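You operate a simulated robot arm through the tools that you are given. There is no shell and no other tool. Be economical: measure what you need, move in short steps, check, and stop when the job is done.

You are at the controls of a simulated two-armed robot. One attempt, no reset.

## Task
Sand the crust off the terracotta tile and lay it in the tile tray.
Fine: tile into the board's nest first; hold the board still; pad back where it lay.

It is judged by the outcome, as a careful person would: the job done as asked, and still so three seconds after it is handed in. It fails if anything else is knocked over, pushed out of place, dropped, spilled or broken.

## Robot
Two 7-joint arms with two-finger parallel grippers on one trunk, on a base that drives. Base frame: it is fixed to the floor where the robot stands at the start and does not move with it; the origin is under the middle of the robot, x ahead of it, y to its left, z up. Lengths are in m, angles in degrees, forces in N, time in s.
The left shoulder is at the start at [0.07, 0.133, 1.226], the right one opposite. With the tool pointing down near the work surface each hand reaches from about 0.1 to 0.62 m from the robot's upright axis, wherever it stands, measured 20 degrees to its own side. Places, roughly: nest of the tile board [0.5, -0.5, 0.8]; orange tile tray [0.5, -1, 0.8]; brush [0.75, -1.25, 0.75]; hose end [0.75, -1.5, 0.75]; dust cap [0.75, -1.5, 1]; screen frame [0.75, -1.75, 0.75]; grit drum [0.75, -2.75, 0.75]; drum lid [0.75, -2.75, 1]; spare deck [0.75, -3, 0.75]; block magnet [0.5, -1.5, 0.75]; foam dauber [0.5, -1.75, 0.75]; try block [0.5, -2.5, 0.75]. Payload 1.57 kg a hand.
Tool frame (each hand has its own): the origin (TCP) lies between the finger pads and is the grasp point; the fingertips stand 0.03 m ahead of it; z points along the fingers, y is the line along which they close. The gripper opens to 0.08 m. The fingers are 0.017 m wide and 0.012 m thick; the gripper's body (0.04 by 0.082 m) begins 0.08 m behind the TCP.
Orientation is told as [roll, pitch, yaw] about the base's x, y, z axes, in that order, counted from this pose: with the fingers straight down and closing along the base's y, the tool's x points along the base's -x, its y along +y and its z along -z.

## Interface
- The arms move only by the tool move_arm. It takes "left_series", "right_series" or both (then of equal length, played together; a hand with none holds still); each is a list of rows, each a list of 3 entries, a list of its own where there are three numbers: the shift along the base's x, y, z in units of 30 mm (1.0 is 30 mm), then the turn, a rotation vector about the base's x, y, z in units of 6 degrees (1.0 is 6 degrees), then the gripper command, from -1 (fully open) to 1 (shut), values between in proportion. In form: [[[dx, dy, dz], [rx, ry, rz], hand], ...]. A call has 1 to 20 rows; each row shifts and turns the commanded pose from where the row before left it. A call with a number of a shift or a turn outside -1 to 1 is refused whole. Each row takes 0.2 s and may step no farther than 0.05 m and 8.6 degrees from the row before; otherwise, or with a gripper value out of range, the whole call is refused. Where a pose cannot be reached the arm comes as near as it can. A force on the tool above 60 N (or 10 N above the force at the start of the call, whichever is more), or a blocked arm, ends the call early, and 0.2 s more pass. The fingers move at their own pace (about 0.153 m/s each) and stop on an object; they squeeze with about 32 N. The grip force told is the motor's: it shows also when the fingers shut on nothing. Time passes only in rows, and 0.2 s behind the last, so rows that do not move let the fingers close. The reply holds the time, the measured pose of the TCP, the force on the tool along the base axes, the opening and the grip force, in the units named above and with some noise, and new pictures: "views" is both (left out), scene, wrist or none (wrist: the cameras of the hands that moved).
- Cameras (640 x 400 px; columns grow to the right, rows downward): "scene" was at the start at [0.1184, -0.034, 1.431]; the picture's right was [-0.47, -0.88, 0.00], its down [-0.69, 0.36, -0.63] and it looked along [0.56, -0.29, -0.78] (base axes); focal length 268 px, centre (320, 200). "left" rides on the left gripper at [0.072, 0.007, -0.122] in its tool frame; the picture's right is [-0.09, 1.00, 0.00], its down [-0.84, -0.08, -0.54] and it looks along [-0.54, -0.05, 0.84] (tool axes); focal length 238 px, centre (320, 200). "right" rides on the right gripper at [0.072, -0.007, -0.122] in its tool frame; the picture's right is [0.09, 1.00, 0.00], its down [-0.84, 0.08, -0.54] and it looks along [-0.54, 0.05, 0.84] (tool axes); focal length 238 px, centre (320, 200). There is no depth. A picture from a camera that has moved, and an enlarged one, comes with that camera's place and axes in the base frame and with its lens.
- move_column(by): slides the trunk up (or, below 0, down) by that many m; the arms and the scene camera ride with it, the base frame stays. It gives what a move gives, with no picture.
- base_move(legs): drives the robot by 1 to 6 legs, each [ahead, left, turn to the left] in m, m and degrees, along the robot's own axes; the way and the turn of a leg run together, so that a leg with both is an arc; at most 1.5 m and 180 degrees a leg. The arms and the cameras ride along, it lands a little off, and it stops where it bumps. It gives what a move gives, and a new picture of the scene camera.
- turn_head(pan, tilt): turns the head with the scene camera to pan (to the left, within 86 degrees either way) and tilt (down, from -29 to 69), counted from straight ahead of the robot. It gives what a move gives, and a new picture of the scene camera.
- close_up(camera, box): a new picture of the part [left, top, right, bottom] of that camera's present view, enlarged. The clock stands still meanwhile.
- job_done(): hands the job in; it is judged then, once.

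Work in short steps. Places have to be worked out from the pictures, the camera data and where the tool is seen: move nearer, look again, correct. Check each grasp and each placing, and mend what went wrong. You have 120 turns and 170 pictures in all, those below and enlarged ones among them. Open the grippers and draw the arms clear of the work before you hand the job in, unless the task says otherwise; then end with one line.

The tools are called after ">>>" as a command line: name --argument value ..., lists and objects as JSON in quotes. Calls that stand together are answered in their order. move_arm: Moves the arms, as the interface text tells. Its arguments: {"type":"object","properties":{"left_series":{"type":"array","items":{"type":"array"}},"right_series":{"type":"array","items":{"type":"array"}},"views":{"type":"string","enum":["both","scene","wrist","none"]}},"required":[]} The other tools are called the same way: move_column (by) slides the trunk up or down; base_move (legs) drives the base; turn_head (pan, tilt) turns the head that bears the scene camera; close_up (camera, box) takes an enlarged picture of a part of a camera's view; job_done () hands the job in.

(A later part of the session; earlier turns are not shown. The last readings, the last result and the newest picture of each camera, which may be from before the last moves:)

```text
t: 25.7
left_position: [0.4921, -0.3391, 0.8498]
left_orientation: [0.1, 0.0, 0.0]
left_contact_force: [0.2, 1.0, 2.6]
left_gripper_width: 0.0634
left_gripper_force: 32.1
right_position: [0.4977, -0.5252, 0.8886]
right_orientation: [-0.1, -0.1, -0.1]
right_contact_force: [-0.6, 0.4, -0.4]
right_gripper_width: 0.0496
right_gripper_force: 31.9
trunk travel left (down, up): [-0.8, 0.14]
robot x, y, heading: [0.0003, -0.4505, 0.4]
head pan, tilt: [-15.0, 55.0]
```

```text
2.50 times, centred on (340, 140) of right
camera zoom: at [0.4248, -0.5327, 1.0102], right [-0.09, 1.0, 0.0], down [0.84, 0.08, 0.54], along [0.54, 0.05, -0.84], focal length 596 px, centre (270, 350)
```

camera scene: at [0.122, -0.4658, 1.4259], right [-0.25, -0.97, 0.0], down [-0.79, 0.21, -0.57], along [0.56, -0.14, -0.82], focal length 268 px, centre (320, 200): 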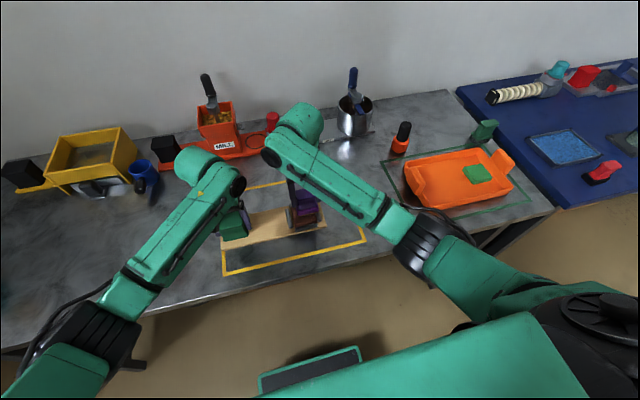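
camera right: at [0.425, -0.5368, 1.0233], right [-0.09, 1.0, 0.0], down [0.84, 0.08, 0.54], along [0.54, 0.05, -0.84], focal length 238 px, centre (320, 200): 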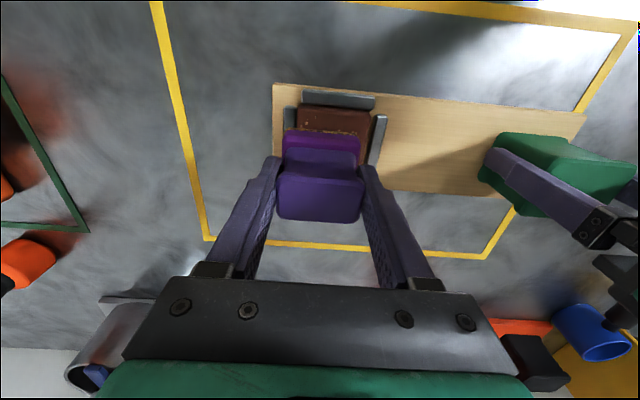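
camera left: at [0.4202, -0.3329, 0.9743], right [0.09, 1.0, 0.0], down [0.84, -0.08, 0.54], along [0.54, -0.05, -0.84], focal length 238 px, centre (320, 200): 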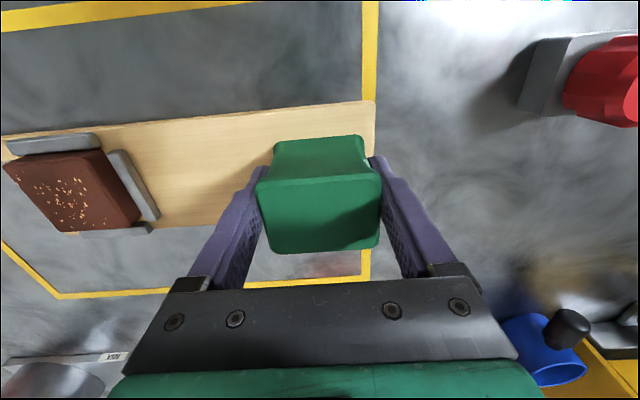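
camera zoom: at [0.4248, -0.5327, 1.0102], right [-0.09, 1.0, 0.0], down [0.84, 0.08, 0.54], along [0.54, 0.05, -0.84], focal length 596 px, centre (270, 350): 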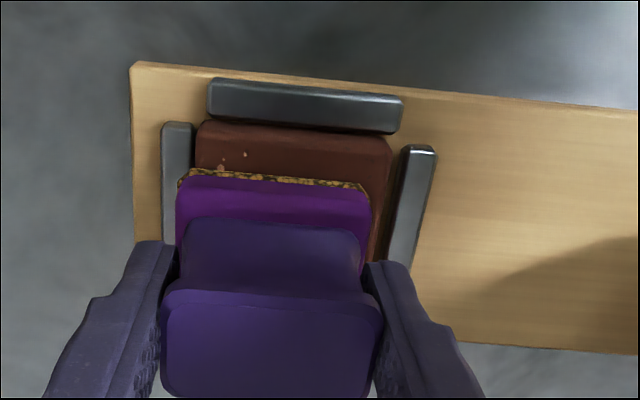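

No contact yet. Pad is still ~4 mm toward -y; I correct and lower in 1.5 mm steps until it touches.

>>> move_arm --right_series '[[[-0.1, 0.12, -0.06], [0, 0, 0], 1], [[0, 0, -0.06], [0, 0, 0], 1]]' --views "none"

>>> close_up --camera "left" --box '[0, 60, 200, 260]'

```text
t: 26.3
left_position: [0.493, -0.3392, 0.8506]
left_orientation: [0.0, -0.1, 0.2]
left_contact_force: [4.2, 1.1, -5.0]
left_gripper_width: 0.0636
left_gripper_force: 31.8
right_position: [0.4939, -0.5223, 0.8857]
right_orientation: [-0.1, -0.2, -0.2]
right_contact_force: [-1.7, -3.4, 18.3]
right_gripper_width: 0.0491
right_gripper_force: 31.6
trunk travel left (down, up): [-0.8, 0.14]
robot x, y, heading: [0.0, -0.4442, 0.3]
head pan, tilt: [-15.0, 55.0]
```

```text
2.00 times, centred on (100, 160) of left
camera zoom: at [0.4196, -0.3328, 0.9743], right [0.09, 1.0, 0.0], down [0.84, -0.08, 0.54], along [0.54, -0.05, -0.84], focal length 477 px, centre (760, 280)
```

zoom: 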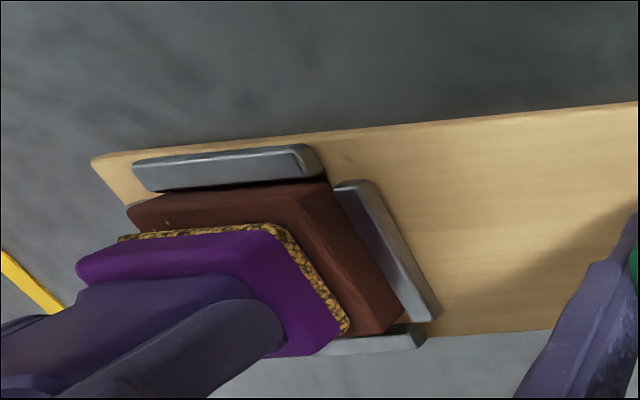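

Contact at 18 N, board steady. I sand with back-and-forth strokes along x (±13 mm) at three y offsets.

>>> move_arm --right_series '[[[0.45, 0, 0.01], [0, 0, 0], 1], [[-0.9, 0, 0], [0, 0, 0], 1], [[0.9, 0, 0], [0, 0, 0], 1], [[-0.9, 0, 0], [0, 0, 0], 1], [[0.9, 0, 0], [0, 0, 0], 1], [[-0.45, 0.2, 0], [0, 0, 0], 1], [[0.45, 0, 0], [0, 0, 0], 1], [[-0.9, 0, 0], [0, 0, 0], 1], [[0.9, 0, 0], [0, 0, 0], 1], [[-0.9, 0, 0], [0, 0, 0], 1], [[0.45, -0.4, 0], [0, 0, 0], 1], [[0.45, 0, 0], [0, 0, 0], 1], [[-0.9, 0, 0], [0, 0, 0], 1], [[0.9, 0, 0], [0, 0, 0], 1], [[-0.9, 0, 0], [0, 0, 0], 1], [[0.45, 0.2, 0], [0, 0, 0], 1]]' --views "none"

>>> close_up --camera "left" --box '[0, 60, 200, 260]'

```text
t: 29.7
left_position: [0.4915, -0.3379, 0.8515]
left_orientation: [0.1, -0.1, 0.3]
left_contact_force: [7.7, 0.2, -6.9]
left_gripper_width: 0.0633
left_gripper_force: 31.9
right_position: [0.4913, -0.5234, 0.8841]
right_orientation: [0.0, 0.1, 0.0]
right_contact_force: [-11.2, -4.5, 20.7]
right_gripper_width: 0.0492
right_gripper_force: 31.8
trunk travel left (down, up): [-0.8, 0.14]
robot x, y, heading: [0.0003, -0.4465, 0.4]
head pan, tilt: [-15.0, 55.0]
```

```text
2.00 times, centred on (100, 160) of left
camera zoom: at [0.4188, -0.3319, 0.9748], right [0.09, 1.0, 0.0], down [0.84, -0.07, 0.54], along [0.54, -0.05, -0.84], focal length 477 px, centre (760, 280)
```

zoom: 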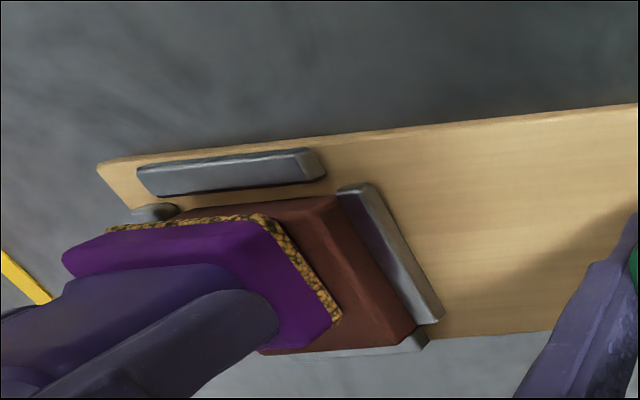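

I lift the pad 45 mm and aside toward -y to inspect the tile.

>>> move_arm --right_series '[[[0, 0, 0.7], [0, 0, 0], 1], [[0, -0.6, 0.8], [0, 0, 0], 1], [[0, -1, 0], [0, 0, 0], 1], [[0, -0.9, 0], [0, 0, 0], 1]]' --views "none"

>>> close_up --camera "left" --box '[0, 60, 200, 260]'

>>> close_up --camera "right" --box '[320, 60, 520, 220]'

```text
t: 30.7
left_position: [0.493, -0.3397, 0.8511]
left_orientation: [0.1, 0.0, 0.0]
left_contact_force: [-0.4, -0.6, 1.2]
left_gripper_width: 0.0636
left_gripper_force: 31.9
right_position: [0.4947, -0.6151, 0.9286]
right_orientation: [-1.8, 0.0, -1.0]
right_contact_force: [0.6, -0.5, -0.2]
right_gripper_width: 0.0493
right_gripper_force: 32.1
trunk travel left (down, up): [-0.8, 0.14]
robot x, y, heading: [0.0006, -0.4488, 0.1]
head pan, tilt: [-15.0, 55.0]
```

```text
2.00 times, centred on (100, 160) of left
camera zoom: at [0.4205, -0.3332, 0.9743], right [0.09, 1.0, 0.0], down [0.84, -0.08, 0.54], along [0.54, -0.05, -0.84], focal length 477 px, centre (760, 280)
```

zoom: 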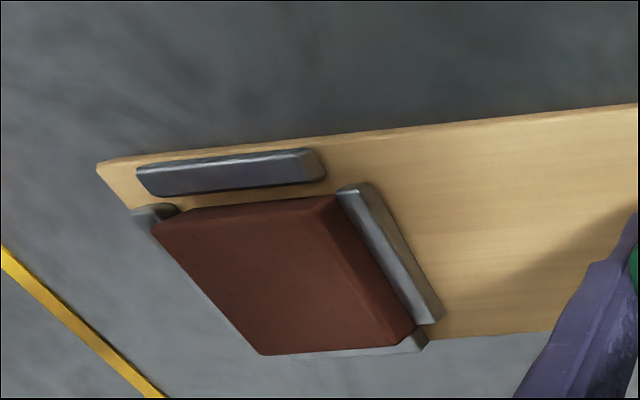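

```text
2.50 times, centred on (420, 140) of right
camera zoom: at [0.4222, -0.6167, 1.0509], right [-0.07, 1.0, -0.03], down [0.84, 0.08, 0.54], along [0.54, 0.01, -0.84], focal length 596 px, centre (70, 350)
```

zoom: 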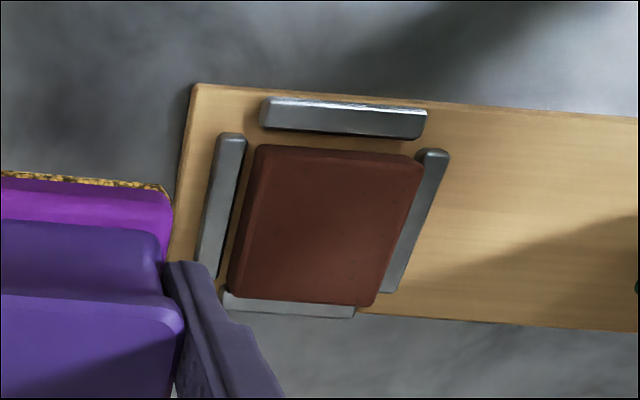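

All crust is gone. I carry the pad back above where it lay and check pose before lowering.

>>> move_arm --right_series '[[[-0.3, -0.95, 0], [0, 0, 0], 1], [[-0.3, -0.95, 0], [0, 0, 0], 1], [[-0.3, -0.9, -0.5], [0, 0, 0], 1], [[0, 0, 0], [0, 0, 0], 1], [[0, 0, 0], [0, 0, 0], 1]]' --views "wrist"

>>> close_up --camera "scene" --box '[330, 170, 410, 230]'

```text
t: 31.9
left_position: [0.4931, -0.3395, 0.8506]
left_orientation: [0.1, 0.0, 0.0]
left_contact_force: [0.2, -0.7, 2.6]
left_gripper_width: 0.0636
left_gripper_force: 31.5
right_position: [0.4702, -0.6889, 0.9212]
right_orientation: [-0.7, -0.9, -0.6]
right_contact_force: [0.3, -0.2, -0.9]
right_gripper_width: 0.0493
right_gripper_force: 31.6
trunk travel left (down, up): [-0.8, 0.14]
robot x, y, heading: [0.0062, -0.4508, 0.4]
head pan, tilt: [-15.0, 55.0]
camera right: at [0.396, -0.6935, 1.0433], right [-0.08, 1.0, -0.01], down [0.83, 0.08, 0.55], along [0.55, 0.03, -0.83], focal length 238 px, centre (320, 200)
```

right: 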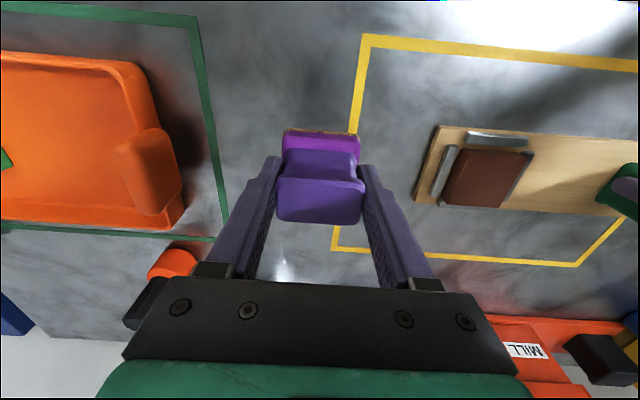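

```text
6.67 times, centred on (370, 200) of scene
camera zoom: at [0.1219, -0.4658, 1.4259], right [-0.25, -0.97, 0.0], down [-0.79, 0.21, -0.57], along [0.56, -0.14, -0.82], focal length 1787 px, centre (-13, 200)
```

zoom: 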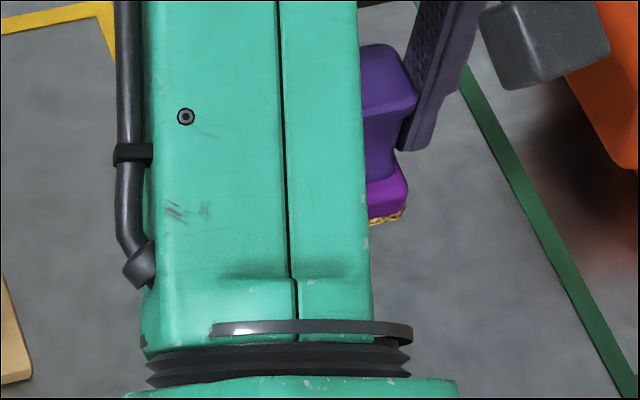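

The arm lags (elbow posture changed); I let it settle with still rows.

>>> move_arm --right_series '[[[0, 0, 0], [0, 0, 0], 1], [[0, 0, 0], [0, 0, 0], 1], [[0, 0, 0], [0, 0, 0], 1]]' --views "scene"

```text
t: 32.7
left_position: [0.4931, -0.3397, 0.8511]
left_orientation: [0.0, 0.1, 0.0]
left_contact_force: [0.1, 1.0, 2.6]
left_gripper_width: 0.0636
left_gripper_force: 32.1
right_position: [0.4686, -0.6886, 0.9202]
right_orientation: [-0.9, -0.7, -0.5]
right_contact_force: [0.3, 0.5, -0.4]
right_gripper_width: 0.0494
right_gripper_force: 31.7
trunk travel left (down, up): [-0.8, 0.14]
robot x, y, heading: [-0.0006, -0.4502, 0.5]
head pan, tilt: [-15.0, 55.0]
camera scene: at [0.1219, -0.4658, 1.4259], right [-0.25, -0.97, 0.0], down [-0.79, 0.21, -0.57], along [0.56, -0.14, -0.82], focal length 268 px, centre (320, 200)
```

scene: 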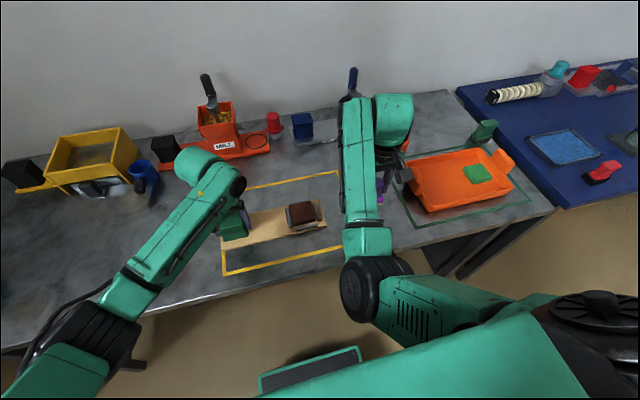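

The elbow folded inward, at a joint limit. I draw the right hand back, up and outward (as at the start) so the arm can regain its earlier posture.

>>> move_arm --right_series '[[[-0.3, -0.2, 0.9], [0, 0, 0], 1], [[-0.75, -0.4, 0.7], [0, 0, 0], 1], [[-0.75, -0.577, 0.643], [0, 0, 0], 1], [[-0.75, -0.577, 0.643], [0, 0, 0], 1], [[-0.75, -0.577, 0.643], [0, 0, 0], 1], [[-0.75, -0.577, 0.643], [0, 0, 0], 1], [[-0.75, -0.577, 0.643], [0, 0, 0], 1], [[-0.75, -0.577, 0.643], [0, 0, 0], 1], [[-0.75, -0.577, 0.643], [0, 0, 0], 1], [[0, 0, 0], [0, 0, 0], 1], [[0, 0, 0], [0, 0, 0], 1]]' --views "scene"

```text
t: 35.1
left_position: [0.4922, -0.34, 0.852]
left_orientation: [0.0, -0.1, 0.0]
left_contact_force: [-0.6, -0.5, 1.2]
left_gripper_width: 0.0637
left_gripper_force: 31.8
right_position: [0.3199, -0.8557, 1.0548]
right_orientation: [0.0, 0.1, 0.0]
right_contact_force: [0.6, 0.1, -0.7]
right_gripper_width: 0.0493
right_gripper_force: 31.8
right hand out of reach, approached as far as the arm can: row 1, 2, 3, 4, 5
trunk travel left (down, up): [-0.8, 0.14]
robot x, y, heading: [0.0021, -0.4474, 0.6]
head pan, tilt: [-15.0, 55.0]
camera scene: at [0.1219, -0.466, 1.4259], right [-0.25, -0.97, 0.0], down [-0.79, 0.21, -0.57], along [0.56, -0.14, -0.82], focal length 268 px, centre (320, 200)
```

scene: 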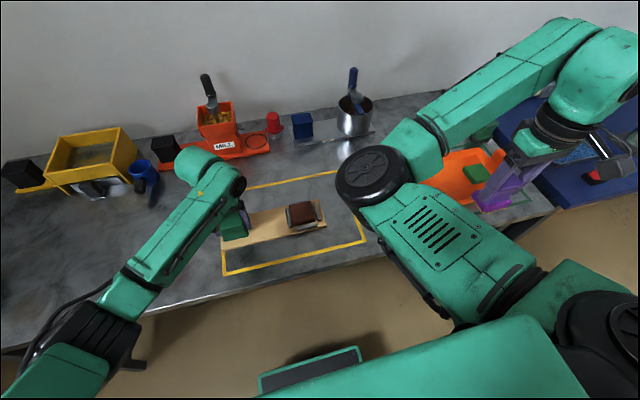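

Elbow is still inward. I bring the hand toward its starting pose near the shoulder, to see if the elbow swings back.

>>> move_arm --right_series '[[[-0.3, 0.1, 0.7], [0, 0, 0], 1], [[-0.3, 0.1, 0.7], [0, 0, 0], 1], [[-0.3, 0.1, 0.7], [0, 0, 0], 1], [[-0.3, 0.1, 0.7], [0, 0, 0], 1], [[-0.3, -0.5, 0.3], [0, 0, 0], 1], [[-0.3, -0.8, 0.3], [0, 0, 0], 1], [[0, -0.9, 0], [0, 0, 0], 1], [[0, -0.9, 0], [0, 0, 0], 1], [[0, 0, 0], [0, 0, 0], 1]]' --views "scene"

```text
t: 37.1
left_position: [0.4921, -0.3399, 0.8508]
left_orientation: [0.0, 0.1, -0.1]
left_contact_force: [0.6, -1.2, 1.5]
left_gripper_width: 0.0635
left_gripper_force: 31.6
right_position: [0.2654, -0.9378, 1.1547]
right_orientation: [0.1, 0.0, 0.0]
right_contact_force: [0.3, -0.1, -1.6]
right_gripper_width: 0.0495
right_gripper_force: 31.9
trunk travel left (down, up): [-0.8, 0.14]
robot x, y, heading: [0.0035, -0.4503, 0.1]
head pan, tilt: [-15.0, 55.0]
camera scene: at [0.122, -0.466, 1.4259], right [-0.25, -0.97, 0.0], down [-0.79, 0.21, -0.57], along [0.56, -0.14, -0.82], focal length 268 px, centre (320, 200)
```

scene: 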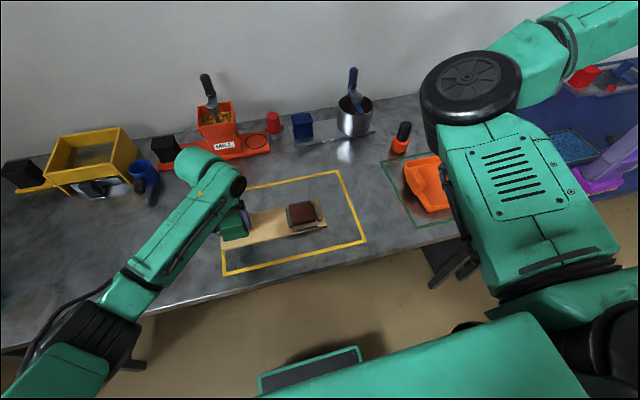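

Elbow remains forward. The board no longer needs holding, so I release the handle with the left hand and lift clear, while bringing the right hand in a little.

>>> move_arm --left_series '[[[0, 0, 0], [0, 0, 0], -1], [[0, 0, 0], [0, 0, 0], -1], [[0, 0, 0.5], [0, 0, 0], -1], [[0, 0, 1], [0, 0, 0], -1], [[0, 0, 1], [0, 0, 0], -1], [[0, 0, 1], [0, 0, 0], -1], [[-0.5, 0, 1], [0, 0, 0], -1], [[-0.8, 0, 0.8], [0, 0, 0], -1], [[-0.8, 0.3, 0.5], [0, 0, 0], -1], [[-0.8, 0.3, 0.5], [0, 0, 0], -1]]' --right_series '[[[0, 0, 0], [0, 0, 0], 1], [[0, 0, 0], [0, 0, 0], 1], [[0, 0.8, 0.1], [0, 0, 0], 1], [[0, 0.8, 0.1], [0, 0, 0], 1], [[0, 0.8, 0], [0, 0, 0], 1], [[0, 0.8, 0], [0, 0, 0], 1], [[0, 0.8, 0], [0, 0, 0], 1], [[0, 0.8, 0], [0, 0, 0], 1], [[0, 0.8, 0], [0, 0, 0], 1], [[0, 0.8, 0], [0, 0, 0], 1]]' --views "scene"

```text
t: 39.3
left_position: [0.4038, -0.3205, 1.0406]
left_orientation: [0.0, 0.0, 0.0]
left_contact_force: [-0.1, 0.0, 0.0]
left_gripper_width: 0.0799
left_gripper_force: 0.1
right_position: [0.2561, -0.8182, 1.1634]
right_orientation: [-0.1, -0.1, -0.1]
right_contact_force: [0.0, 0.3, -1.1]
right_gripper_width: 0.0492
right_gripper_force: 32.1
right hand out of reach, approached as far as the arm can: row 7, 8, 9, 10
trunk travel left (down, up): [-0.8, 0.14]
robot x, y, heading: [0.002, -0.4497, 0.4]
head pan, tilt: [-15.0, 55.0]
camera scene: at [0.1206, -0.4643, 1.426], right [-0.25, -0.97, 0.0], down [-0.79, 0.21, -0.57], along [0.56, -0.15, -0.82], focal length 268 px, centre (320, 200)
```

scene: 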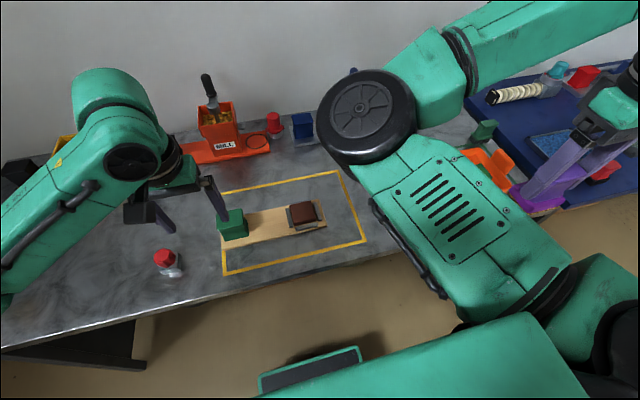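

The handle is released; the right arm is stuck in an elbow-in posture. I'll instead drive the base 0.15 m right so the pad's spot lies more in front, where this posture can reach.

>>> base_move --legs '[[0, -0.16, 0]]'

>>> move_arm --right_series '[[[0.5, -0.4, -0.5], [0, 0, 0], 1], [[0.8, 0.3, -0.5], [0, 0, 0], 1], [[0.8, 0.8, -0.5], [0, 0, 0], 1], [[0.8, 0.9, -0.5], [0, 0, 0], 1], [[0.8, 0.9, -0.5], [0, 0, 0], 1], [[0.8, 0.9, -0.5], [0, 0, 0], 1], [[0.8, 0.9, -0.5], [0, 0, 0], 1], [[0.5, 0.9, -0.5], [0, 0, 0], 1], [[0, 0.9, -0.5], [0, 0, 0], 1], [[0, 0.5, -0.2], [0, 0, 0], 1], [[0, 0, 0], [0, 0, 0], 1]]' --views "both"

```text
t: 40.7
left_position: [0.4064, -0.48, 1.0393]
left_orientation: [-0.2, 0.0, 0.0]
left_contact_force: [-0.1, 1.7, -0.3]
left_gripper_width: 0.0801
left_gripper_force: 0.1
right_position: [0.2586, -0.9791, 1.1634]
right_orientation: [-0.1, 0.1, -0.1]
right_contact_force: [-0.7, 0.6, -0.9]
right_gripper_width: 0.0494
right_gripper_force: 32.1
trunk travel left (down, up): [-0.8, 0.14]
robot x, y, heading: [0.0006, -0.6072, 0.5]
head pan, tilt: [-15.0, 55.0]
camera scene: at [0.1233, -0.6244, 1.4259], right [-0.25, -0.97, 0.0], down [-0.79, 0.21, -0.57], along [0.55, -0.15, -0.82], focal length 268 px, centre (320, 200)
```

scene: 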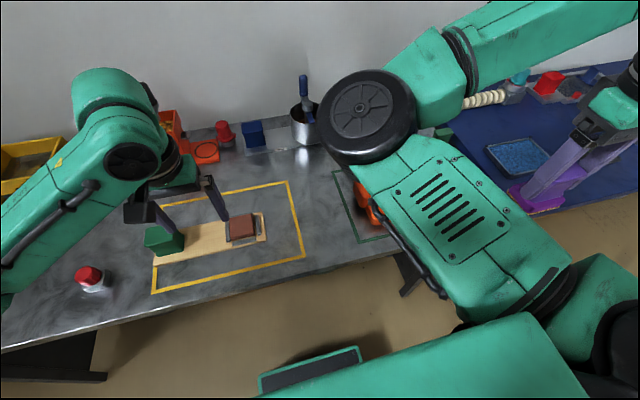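

```text
t: 43.1
left_position: [0.4073, -0.4812, 1.0408]
left_orientation: [0.1, 0.0, 0.0]
left_contact_force: [0.0, 0.2, 0.8]
left_gripper_width: 0.0801
left_gripper_force: 0.0
right_position: [0.4777, -0.9069, 1.0095]
right_orientation: [-0.1, 0.0, 0.0]
right_contact_force: [-0.2, 0.1, -2.3]
right_gripper_width: 0.0493
right_gripper_force: 32.4
right hand out of reach, approached as far as the arm can: row 2, 3, 4, 5, 6, 7, 8, 9, 10
trunk travel left (down, up): [-0.8, 0.14]
robot x, y, heading: [0.0023, -0.6104, 0.2]
head pan, tilt: [-15.0, 55.0]
camera scene: at [0.1232, -0.6274, 1.4258], right [-0.25, -0.97, 0.0], down [-0.79, 0.21, -0.57], along [0.55, -0.15, -0.82], focal length 268 px, centre (320, 200)
camera right: at [0.4053, -0.9143, 1.132], right [-0.09, 1.0, 0.0], down [0.84, 0.08, 0.54], along [0.54, 0.05, -0.84], focal length 238 px, centre (320, 200)
```

scene: 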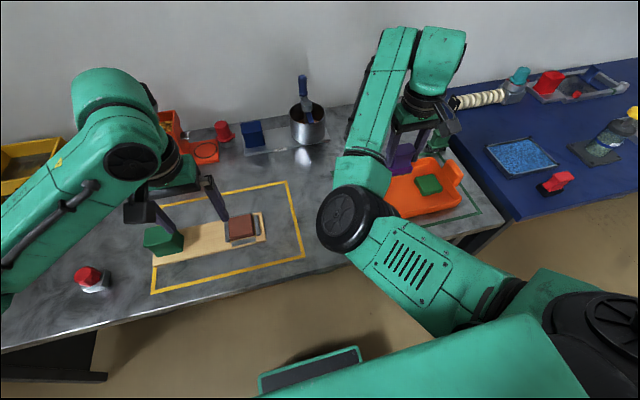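
right: 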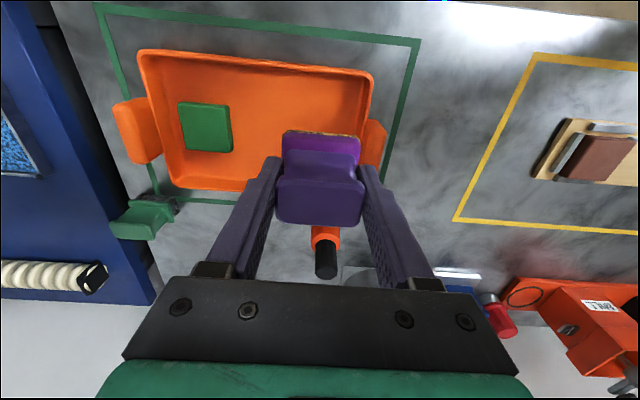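

This posture is limited toward +y now. Current reachable spot is about 0.297 m right of the base, so I drive the base +0.206 m left, which puts the hand right above the pad's place, then try going straight down.

>>> base_move --legs '[[0, 0.206, 0]]'

>>> move_arm --right_series '[[[0, 0, 0], [0, 0, 0], 1], [[0, 0, -0.6], [0, 0, 0], 1], [[0, 0, -0.6], [0, 0, 0], 1]]' --views "both"

```text
t: 44.7
left_position: [0.406, -0.2769, 1.0409]
left_orientation: [0.1, 0.0, -0.1]
left_contact_force: [0.4, -0.1, -0.7]
left_gripper_width: 0.0799
left_gripper_force: 0.1
right_position: [0.4762, -0.7011, 1.0076]
right_orientation: [0.0, 0.0, -0.1]
right_contact_force: [0.3, -0.3, -0.4]
right_gripper_width: 0.0494
right_gripper_force: 31.8
trunk travel left (down, up): [-0.8, 0.14]
robot x, y, heading: [0.0001, -0.4006, 0.5]
head pan, tilt: [-15.0, 55.0]
camera scene: at [0.1221, -0.4217, 1.4258], right [-0.25, -0.97, 0.0], down [-0.79, 0.21, -0.57], along [0.55, -0.14, -0.82], focal length 268 px, centre (320, 200)
```

scene: 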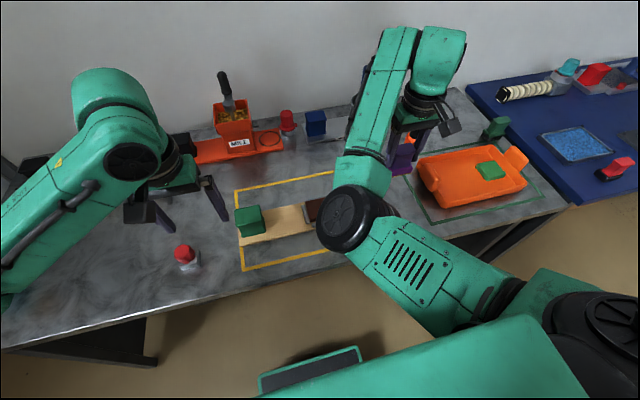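

```text
t: 45.5
left_position: [0.407, -0.275, 1.0397]
left_orientation: [0.1, 0.0, 0.0]
left_contact_force: [-0.2, -1.5, -0.5]
left_gripper_width: 0.08
left_gripper_force: 0.0
right_position: [0.4771, -0.6994, 0.9728]
right_orientation: [0.0, 0.1, 0.0]
right_contact_force: [-0.1, -0.2, -0.4]
right_gripper_width: 0.0488
right_gripper_force: 32.1
trunk travel left (down, up): [-0.8, 0.14]
robot x, y, heading: [-0.0013, -0.403, 0.6]
head pan, tilt: [-15.0, 55.0]
camera scene: at [0.1223, -0.4193, 1.4258], right [-0.25, -0.97, 0.0], down [-0.79, 0.21, -0.57], along [0.55, -0.15, -0.82], focal length 268 px, centre (320, 200)
camera right: at [0.4049, -0.7062, 1.096], right [-0.09, 1.0, 0.0], down [0.84, 0.08, 0.54], along [0.54, 0.05, -0.84], focal length 238 px, centre (320, 200)
```

scene: 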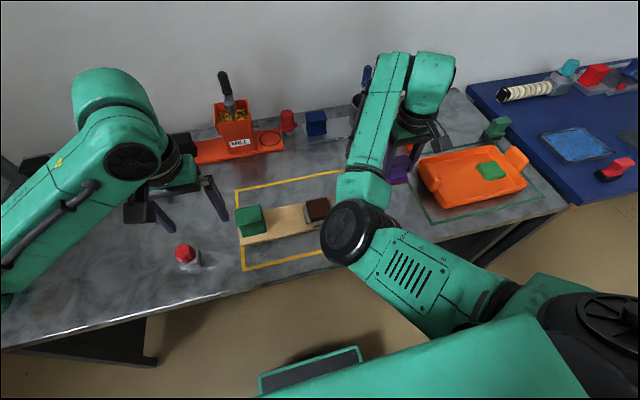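
right: 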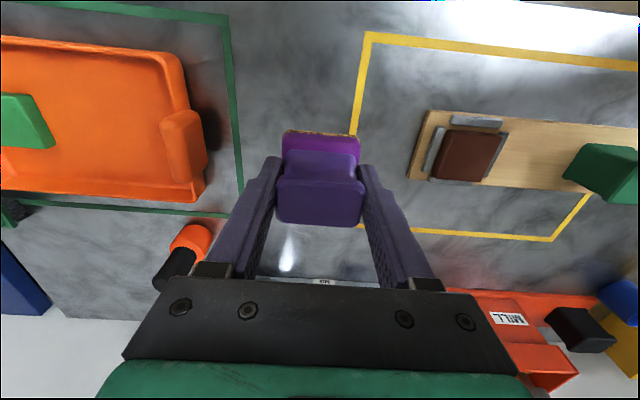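

It descends cleanly. I continue toward (0.468, -0.701), z 0.895, and check.

>>> move_arm --right_series '[[[-0.1, -0.02, -0.6], [0, 0, 0], 1], [[-0.1, -0.02, -0.7], [0, 0, 0], 1], [[-0.1, 0, -0.7], [0, 0, 0], 1], [[0, 0, -0.5], [0, 0, 0], 1], [[0, 0, 0], [0, 0, 0], 1]]' --views "scene"

>>> close_up --camera "right" --box '[220, 0, 420, 240]'

```text
t: 46.7
left_position: [0.405, -0.2754, 1.0405]
left_orientation: [0.0, 0.0, 0.1]
left_contact_force: [-0.3, 0.9, 0.5]
left_gripper_width: 0.0801
left_gripper_force: 0.0
right_position: [0.4674, -0.7004, 0.8993]
right_orientation: [-0.2, 0.0, -0.1]
right_contact_force: [0.8, -0.6, -1.3]
right_gripper_width: 0.0492
right_gripper_force: 32.0
trunk travel left (down, up): [-0.8, 0.14]
robot x, y, heading: [-0.0014, -0.4046, 0.7]
head pan, tilt: [-15.0, 55.0]
camera scene: at [0.1221, -0.4197, 1.4258], right [-0.25, -0.97, 0.0], down [-0.79, 0.21, -0.57], along [0.55, -0.14, -0.82], focal length 268 px, centre (320, 200)
```

scene: 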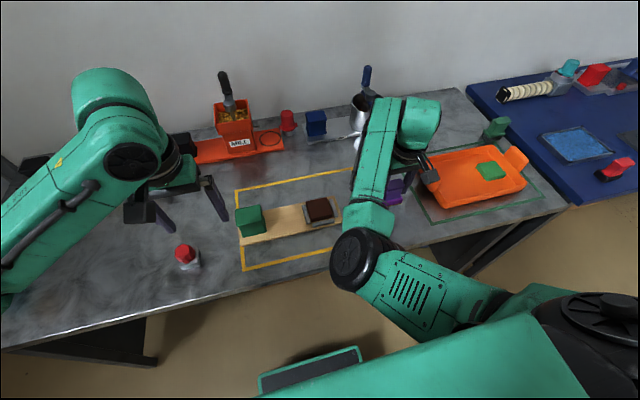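

```text
1.67 times, centred on (320, 120) of right
camera zoom: at [0.3955, -0.7078, 1.0208], right [-0.09, 1.0, 0.0], down [0.84, 0.08, 0.54], along [0.54, 0.05, -0.84], focal length 397 px, centre (320, 333)
```

zoom: 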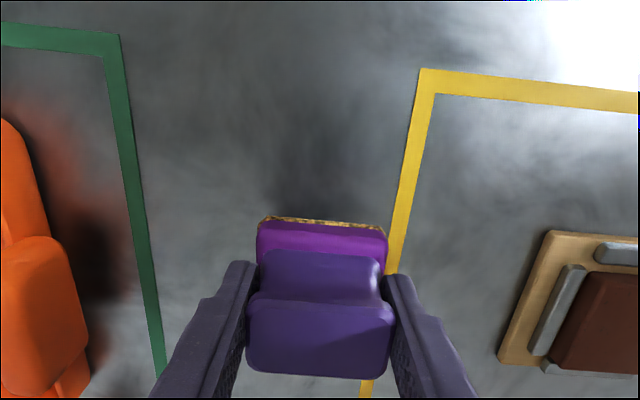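

Aligned. Lowering to about z 0.861 until touch.

>>> move_arm --right_series '[[[0.01, -0.02, -0.5], [0, 0, 0], 1], [[0, 0, -0.5], [0, 0, 0], 1], [[0, 0, -0.26], [0, 0, 0], 1], [[0, 0, 0], [0, 0, 0], 1]]' --views "wrist"

```text
t: 47.7
left_position: [0.4053, -0.2748, 1.0402]
left_orientation: [0.0, 0.0, 0.0]
left_contact_force: [-0.8, -0.2, -0.5]
left_gripper_width: 0.08
left_gripper_force: 0.0
right_position: [0.467, -0.7011, 0.861]
right_orientation: [0.0, 0.0, 0.0]
right_contact_force: [0.0, 0.6, -0.8]
right_gripper_width: 0.0492
right_gripper_force: 31.5
trunk travel left (down, up): [-0.8, 0.14]
robot x, y, heading: [0.0023, -0.402, 0.4]
head pan, tilt: [-15.0, 55.0]
camera right: at [0.3955, -0.7077, 0.9825], right [-0.09, 1.0, 0.0], down [0.84, 0.08, 0.54], along [0.54, 0.05, -0.84], focal length 238 px, centre (320, 200)
```

right: 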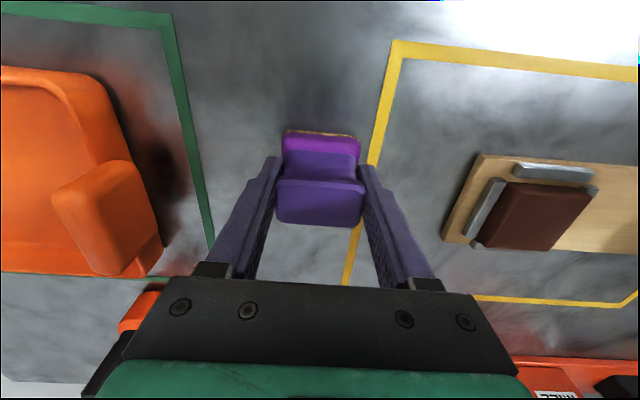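

Pose matches the remembered spot. Lower to touch, open, and rise straight up.

>>> move_arm --right_series '[[[0, 0, -0.07], [0, 0, 0], 1], [[0, 0, -0.04], [0, 0, 0], 1]]' --views "none"

>>> move_arm --right_series '[[[0, 0, 0], [0, 0, 0], -1], [[0, 0, 0], [0, 0, 0], -1], [[0, 0, 0.6], [0, 0, 0], -1], [[0, 0, 0.9], [0, 0, 0], -1], [[0, 0, 0.9], [0, 0, 0], -1], [[0, 0, 0.9], [0, 0, 0], -1], [[-0.1, 0, 0.9], [0, 0, 0], -1]]' --views "both"

```text
t: 48.3
left_position: [0.405, -0.2753, 1.0404]
left_orientation: [-0.1, 0.0, 0.0]
left_contact_force: [-0.8, -1.1, 0.8]
left_gripper_width: 0.0802
left_gripper_force: 0.0
right_position: [0.4686, -0.7023, 0.8574]
right_orientation: [0.0, 0.0, 0.0]
right_contact_force: [0.4, -0.3, -0.6]
right_gripper_width: 0.0495
right_gripper_force: 32.2
trunk travel left (down, up): [-0.8, 0.14]
robot x, y, heading: [0.0002, -0.3983, 0.5]
head pan, tilt: [-15.0, 55.0]
```

```text
t: 49.9
left_position: [0.4066, -0.2737, 1.0386]
left_orientation: [-0.1, 0.0, 0.0]
left_contact_force: [0.3, -0.3, -0.5]
left_gripper_width: 0.0799
left_gripper_force: 0.0
right_position: [0.4634, -0.7008, 0.983]
right_orientation: [0.0, 0.0, 0.0]
right_contact_force: [-1.0, -0.1, 0.0]
right_gripper_width: 0.0801
right_gripper_force: 0.1
trunk travel left (down, up): [-0.8, 0.14]
robot x, y, heading: [0.0023, -0.4054, 0.4]
head pan, tilt: [-15.0, 55.0]
camera scene: at [0.1218, -0.4184, 1.4258], right [-0.25, -0.97, 0.0], down [-0.79, 0.21, -0.57], along [0.55, -0.15, -0.82], focal length 268 px, centre (320, 200)
camera right: at [0.3922, -0.7069, 1.1066], right [-0.09, 1.0, 0.0], down [0.84, 0.08, 0.54], along [0.54, 0.05, -0.84], focal length 238 px, centre (320, 200)
```

scene: 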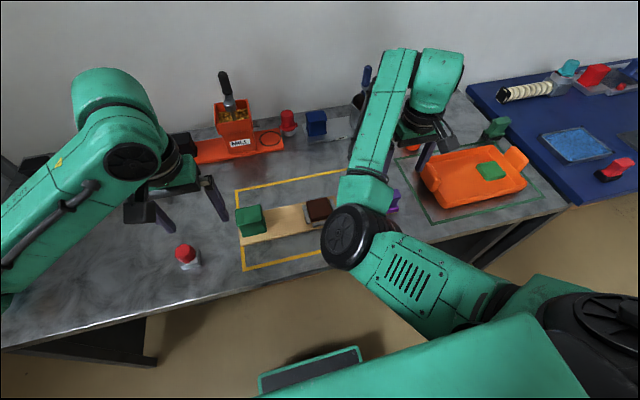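
right: 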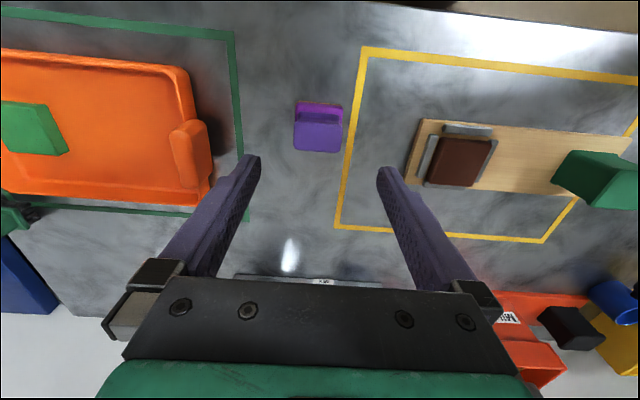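

Pad is back in its spot. I retract the right arm up and out, then drive right a bit so the left hand can fetch the tile.

>>> move_arm --right_series '[[[-0.2, -0.2, 0.8], [0, 0, 0], -1], [[-0.7, -0.5, 0.6], [0, 0, 0], -1], [[-0.7, -0.5, 0.6], [0, 0, 0], -1], [[-0.7, -0.5, 0.6], [0, 0, 0], -1], [[-0.7, -0.5, 0.6], [0, 0, 0], -1], [[-0.7, -0.5, 0.6], [0, 0, 0], -1], [[-0.7, -0.5, 0.6], [0, 0, 0], -1]]' --views "none"

>>> base_move --legs '[[0, -0.16, 0]]'

```text
t: 51.5
left_position: [0.4045, -0.2754, 1.0405]
left_orientation: [0.1, 0.0, 0.0]
left_contact_force: [0.1, -0.9, -0.6]
left_gripper_width: 0.0798
left_gripper_force: 0.1
right_position: [0.3397, -0.8118, 1.1119]
right_orientation: [0.2, 0.1, 0.0]
right_contact_force: [0.1, -0.5, -0.1]
right_gripper_width: 0.0798
right_gripper_force: 0.0
right hand out of reach, approached as far as the arm can: row 1, 2, 3
trunk travel left (down, up): [-0.8, 0.14]
robot x, y, heading: [0.0045, -0.403, 0.6]
head pan, tilt: [-15.0, 55.0]
```

```text
t: 53.0
left_position: [0.4067, -0.4313, 1.0391]
left_orientation: [-0.2, 0.0, 0.0]
left_contact_force: [0.1, 0.3, 0.2]
left_gripper_width: 0.0798
left_gripper_force: 0.1
right_position: [0.3427, -0.9669, 1.1109]
right_orientation: [0.0, 0.0, 0.0]
right_contact_force: [-0.4, -0.5, -0.2]
right_gripper_width: 0.0801
right_gripper_force: 0.1
trunk travel left (down, up): [-0.8, 0.14]
robot x, y, heading: [0.0027, -0.5605, 0.2]
head pan, tilt: [-15.0, 55.0]
camera scene: at [0.1231, -0.5757, 1.4259], right [-0.25, -0.97, 0.0], down [-0.79, 0.2, -0.57], along [0.56, -0.15, -0.82], focal length 268 px, centre (320, 200)
```

scene: 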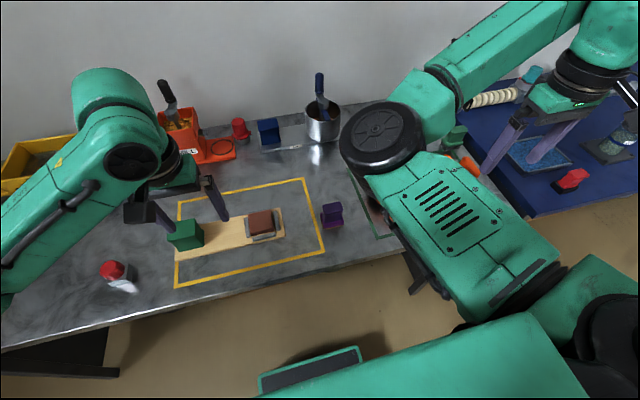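

Left hand goes above the tile, z 0.94.

>>> move_arm --left_series '[[[0.76, -0.775, -0.825], [0, 0, 0], -1], [[0.76, -0.775, -0.825], [0, 0, 0], -1], [[0.76, -0.775, -0.825], [0, 0, 0], -1], [[0.76, -0.775, -0.825], [0, 0, 0], -1], [[0, 0, 0], [0, 0, 0], -1]]' --views "none"

>>> close_up --camera "left" --box '[200, 60, 440, 210]'

>>> close_up --camera "scene" --box '[160, 170, 360, 290]'

```text
t: 54.1
left_position: [0.4982, -0.5259, 0.9411]
left_orientation: [-0.1, 0.1, 0.1]
left_contact_force: [-0.4, -0.5, -0.6]
left_gripper_width: 0.0799
left_gripper_force: 0.0
right_position: [0.3416, -0.9681, 1.1119]
right_orientation: [-0.1, 0.1, -0.1]
right_contact_force: [0.3, -0.9, -0.5]
right_gripper_width: 0.0802
right_gripper_force: 0.1
trunk travel left (down, up): [-0.8, 0.14]
robot x, y, heading: [0.0022, -0.5655, 0.4]
head pan, tilt: [-15.0, 55.0]
```

```text
2.67 times, centred on (320, 135) of left
camera zoom: at [0.4256, -0.5201, 1.0644], right [0.09, 1.0, 0.0], down [0.84, -0.08, 0.54], along [0.54, -0.05, -0.84], focal length 636 px, centre (320, 373)
```

zoom: 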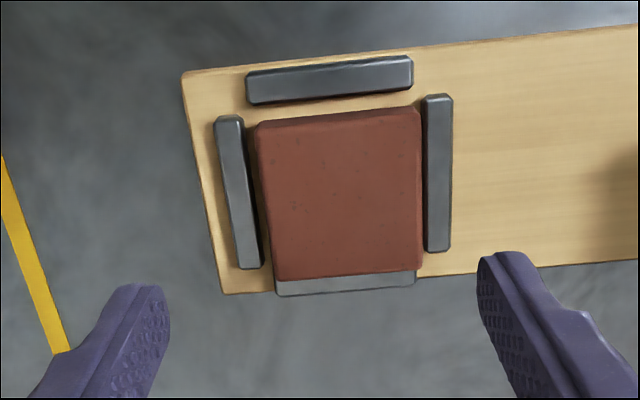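

```text
3.20 times, centred on (260, 230) of scene
camera zoom: at [0.1226, -0.5779, 1.4259], right [-0.25, -0.97, 0.0], down [-0.79, 0.21, -0.57], along [0.56, -0.14, -0.82], focal length 858 px, centre (512, 104)
```

zoom: 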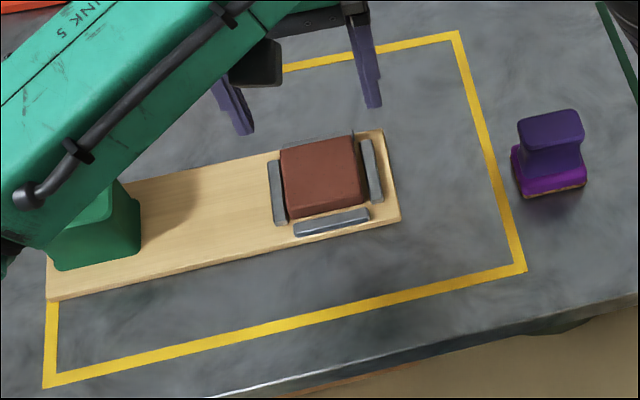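

Tile is clean and at about (0.499, -0.519). I shift y +6 mm, lower so tips clear the bars (z 0.851) and close.

>>> move_arm --left_series '[[[0.02, 0.2, -0.8], [0, 0, 0], -1], [[0, 0, -0.8], [0, 0, 0], -1], [[0, 0, -0.8], [0, 0, 0], -1], [[0, 0, -0.6], [0, 0, 0], -1], [[0, 0, 0], [0, 0, 0], -1]]' --views "none"

>>> close_up --camera "left" --box '[200, 80, 440, 230]'

```text
t: 55.4
left_position: [0.4974, -0.5197, 0.8503]
left_orientation: [0.0, 0.0, 0.2]
left_contact_force: [0.1, -0.4, -0.2]
left_gripper_width: 0.0799
left_gripper_force: 0.2
right_position: [0.3432, -0.9692, 1.1108]
right_orientation: [0.0, 0.0, 0.0]
right_contact_force: [-0.2, -0.2, 0.6]
right_gripper_width: 0.0801
right_gripper_force: 0.0
trunk travel left (down, up): [-0.8, 0.14]
robot x, y, heading: [0.0031, -0.5616, 0.4]
head pan, tilt: [-15.0, 55.0]
```

```text
2.67 times, centred on (320, 155) of left
camera zoom: at [0.4251, -0.5145, 0.9741], right [0.09, 1.0, 0.0], down [0.84, -0.08, 0.54], along [0.54, -0.05, -0.84], focal length 636 px, centre (320, 320)
```

zoom: 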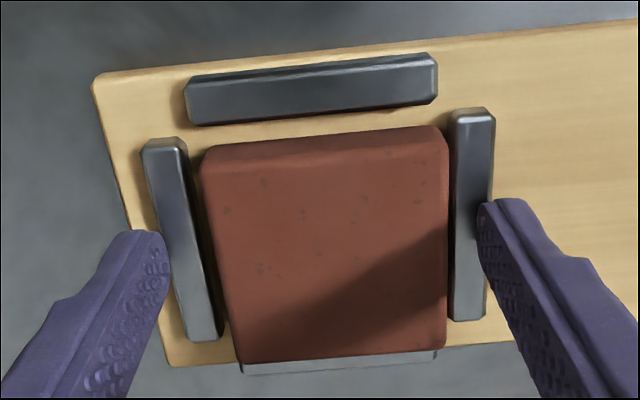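

No contact with bars. Closing on the tile.

>>> move_arm --left_series '[[[0, 0, -0.03], [0, 0, 0], -1], [[0, 0, 0], [0, 0, 0], 1], [[0, 0, 0], [0, 0, 0], 1], [[0, 0, 0], [0, 0, 0], 1]]' --views "none"

>>> move_arm --left_series '[[[0, 0, 0.4], [0, 0, 0], 1], [[0, 0, 0.5], [0, 0, 0], 1], [[0, 0, 0.6], [0, 0, 0], 1]]' --views "wrist"

>>> close_up --camera "scene" --box '[160, 170, 360, 290]'

```text
t: 56.4
left_position: [0.4982, -0.5206, 0.8504]
left_orientation: [0.0, 0.0, 0.1]
left_contact_force: [-0.5, 1.1, 0.6]
left_gripper_width: 0.0591
left_gripper_force: 32.3
right_position: [0.3434, -0.97, 1.1111]
right_orientation: [0.0, -0.1, 0.0]
right_contact_force: [-0.1, -0.3, 0.3]
right_gripper_width: 0.0798
right_gripper_force: 0.1
trunk travel left (down, up): [-0.8, 0.14]
robot x, y, heading: [0.0032, -0.5621, 0.3]
head pan, tilt: [-15.0, 55.0]
```

```text
t: 57.1
left_position: [0.4979, -0.522, 0.8946]
left_orientation: [0.0, 0.1, 0.1]
left_contact_force: [-0.4, 0.3, -0.7]
left_gripper_width: 0.059
left_gripper_force: 31.8
right_position: [0.3423, -0.9711, 1.1104]
right_orientation: [0.0, 0.0, 0.0]
right_contact_force: [0.3, -0.4, -0.1]
right_gripper_width: 0.08
right_gripper_force: 0.1
trunk travel left (down, up): [-0.8, 0.14]
robot x, y, heading: [0.0008, -0.5627, 0.4]
head pan, tilt: [-15.0, 55.0]
camera left: at [0.4247, -0.5146, 1.0191], right [0.09, 1.0, 0.0], down [0.84, -0.08, 0.54], along [0.54, -0.05, -0.84], focal length 238 px, centre (320, 200)
```

left: 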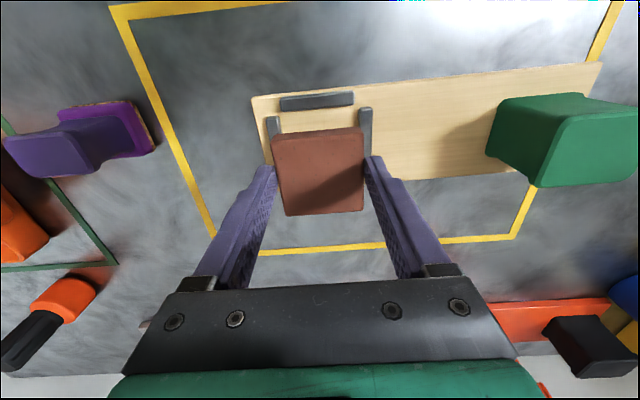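

```text
3.20 times, centred on (260, 230) of scene
camera zoom: at [0.1231, -0.579, 1.4258], right [-0.25, -0.97, 0.0], down [-0.79, 0.21, -0.57], along [0.56, -0.14, -0.82], focal length 858 px, centre (512, 104)
```

zoom: 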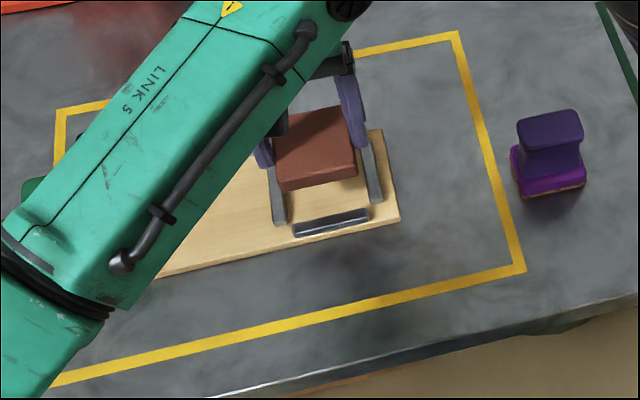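

Tile held cleanly. I raise it, then drive right toward the tray.

>>> move_arm --left_series '[[[0, 0, 0.9], [0, 0, 0], 1], [[-0.4, 0, 0.9], [0, 0, 0], 1], [[-0.6, 0, 0.9], [0, 0, 0], 1], [[-0.7, 0.2, 0.9], [0, 0, 0], 1], [[-0.7, 0.5, 0.6], [0, 0, 0], 1]]' --views "none"

>>> base_move --legs '[[0, -0.4, 0]]'

>>> close_up --camera "left" --box '[0, 0, 640, 400]'

```text
t: 58.4
left_position: [0.425, -0.498, 1.0219]
left_orientation: [0.0, 0.0, 0.1]
left_contact_force: [-0.4, 0.2, 0.3]
left_gripper_width: 0.0588
left_gripper_force: 32.4
right_position: [0.3421, -0.9693, 1.1108]
right_orientation: [-0.1, 0.0, 0.0]
right_contact_force: [-0.5, 0.0, -0.2]
right_gripper_width: 0.0802
right_gripper_force: 0.1
trunk travel left (down, up): [-0.8, 0.14]
robot x, y, heading: [-0.0023, -0.5627, 0.6]
head pan, tilt: [-15.0, 55.0]
```

```text
t: 60.9
left_position: [0.4286, -0.9005, 1.021]
left_orientation: [0.0, 0.0, 0.1]
left_contact_force: [-0.1, 1.2, -0.2]
left_gripper_width: 0.0589
left_gripper_force: 32.3
right_position: [0.3457, -1.3705, 1.1112]
right_orientation: [-0.1, 0.0, 0.1]
right_contact_force: [0.0, 0.3, -0.9]
right_gripper_width: 0.0798
right_gripper_force: 0.1
trunk travel left (down, up): [-0.8, 0.14]
robot x, y, heading: [0.0067, -0.9654, 0.6]
head pan, tilt: [-15.0, 55.0]
camera scene: at [0.126, -0.9794, 1.4258], right [-0.25, -0.97, 0.0], down [-0.79, 0.21, -0.57], along [0.55, -0.15, -0.82], focal length 268 px, centre (320, 200)
```

scene: 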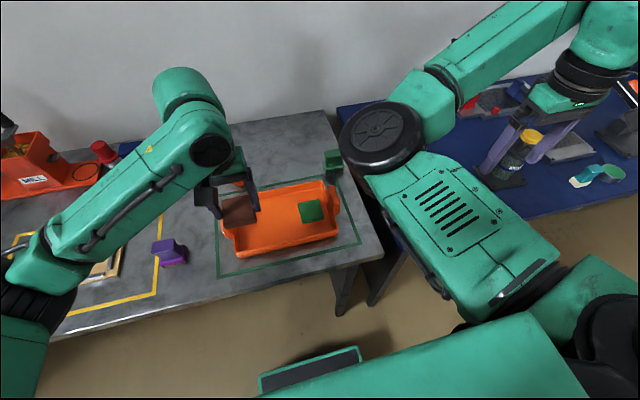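

```text
1.00 times, centred on (320, 200) of left
camera zoom: at [0.3564, -0.8939, 1.1447], right [0.09, 1.0, 0.0], down [0.84, -0.08, 0.54], along [0.54, -0.05, -0.84], focal length 238 px, centre (320, 200)
```

zoom: 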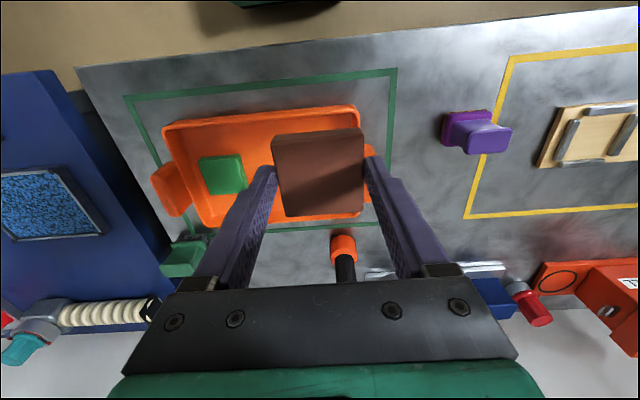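

Tray rim spans about x 0.425–0.597, y -1.11 to -0.847; the green tile sits at (0.508, -1.059). I target (0.51, -0.94) and hover at z 0.90.

>>> move_arm --left_series '[[[0.547, -0.267, -0.4], [0, 0, 0], 1], [[0.547, -0.267, -0.6], [0, 0, 0], 1], [[0.547, -0.267, -0.9], [0, 0, 0], 1], [[0.547, -0.267, -0.9], [0, 0, 0], 1], [[0.547, -0.267, -0.9], [0, 0, 0], 1], [[0, 0, -0.33], [0, 0, 0], 1]]' --views "wrist"

>>> close_up --camera "scene" --box '[200, 150, 380, 280]'

```text
t: 62.2
left_position: [0.511, -0.9419, 0.9005]
left_orientation: [0.0, 0.0, 0.1]
left_contact_force: [-0.7, -0.2, -1.2]
left_gripper_width: 0.0591
left_gripper_force: 32.1
right_position: [0.3452, -1.3711, 1.1104]
right_orientation: [0.0, -0.1, 0.0]
right_contact_force: [0.0, 0.3, -0.9]
right_gripper_width: 0.0799
right_gripper_force: 0.1
trunk travel left (down, up): [-0.8, 0.14]
robot x, y, heading: [0.0033, -0.9666, 0.4]
head pan, tilt: [-15.0, 55.0]
camera left: at [0.4383, -0.9349, 1.0236], right [0.09, 1.0, 0.0], down [0.84, -0.08, 0.54], along [0.54, -0.05, -0.84], focal length 238 px, centre (320, 200)
```

left: 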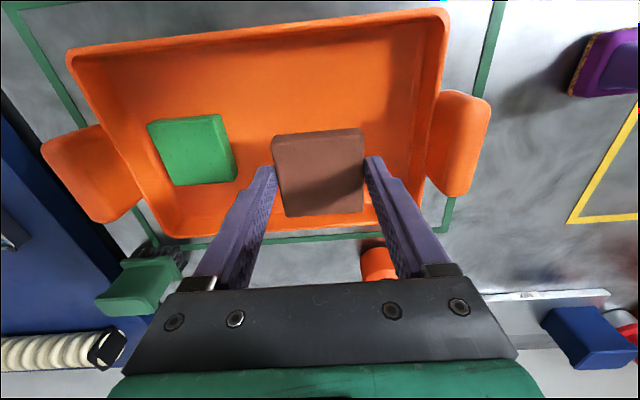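

```text
3.08 times, centred on (290, 215) of scene
camera zoom: at [0.1258, -0.9805, 1.4259], right [-0.25, -0.97, 0.0], down [-0.79, 0.21, -0.57], along [0.55, -0.14, -0.82], focal length 825 px, centre (412, 154)
```

zoom: 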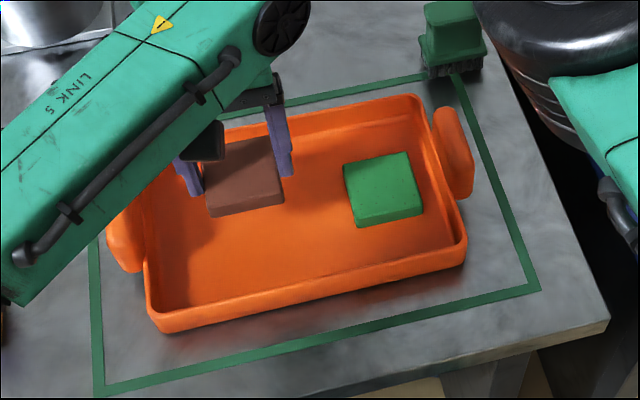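

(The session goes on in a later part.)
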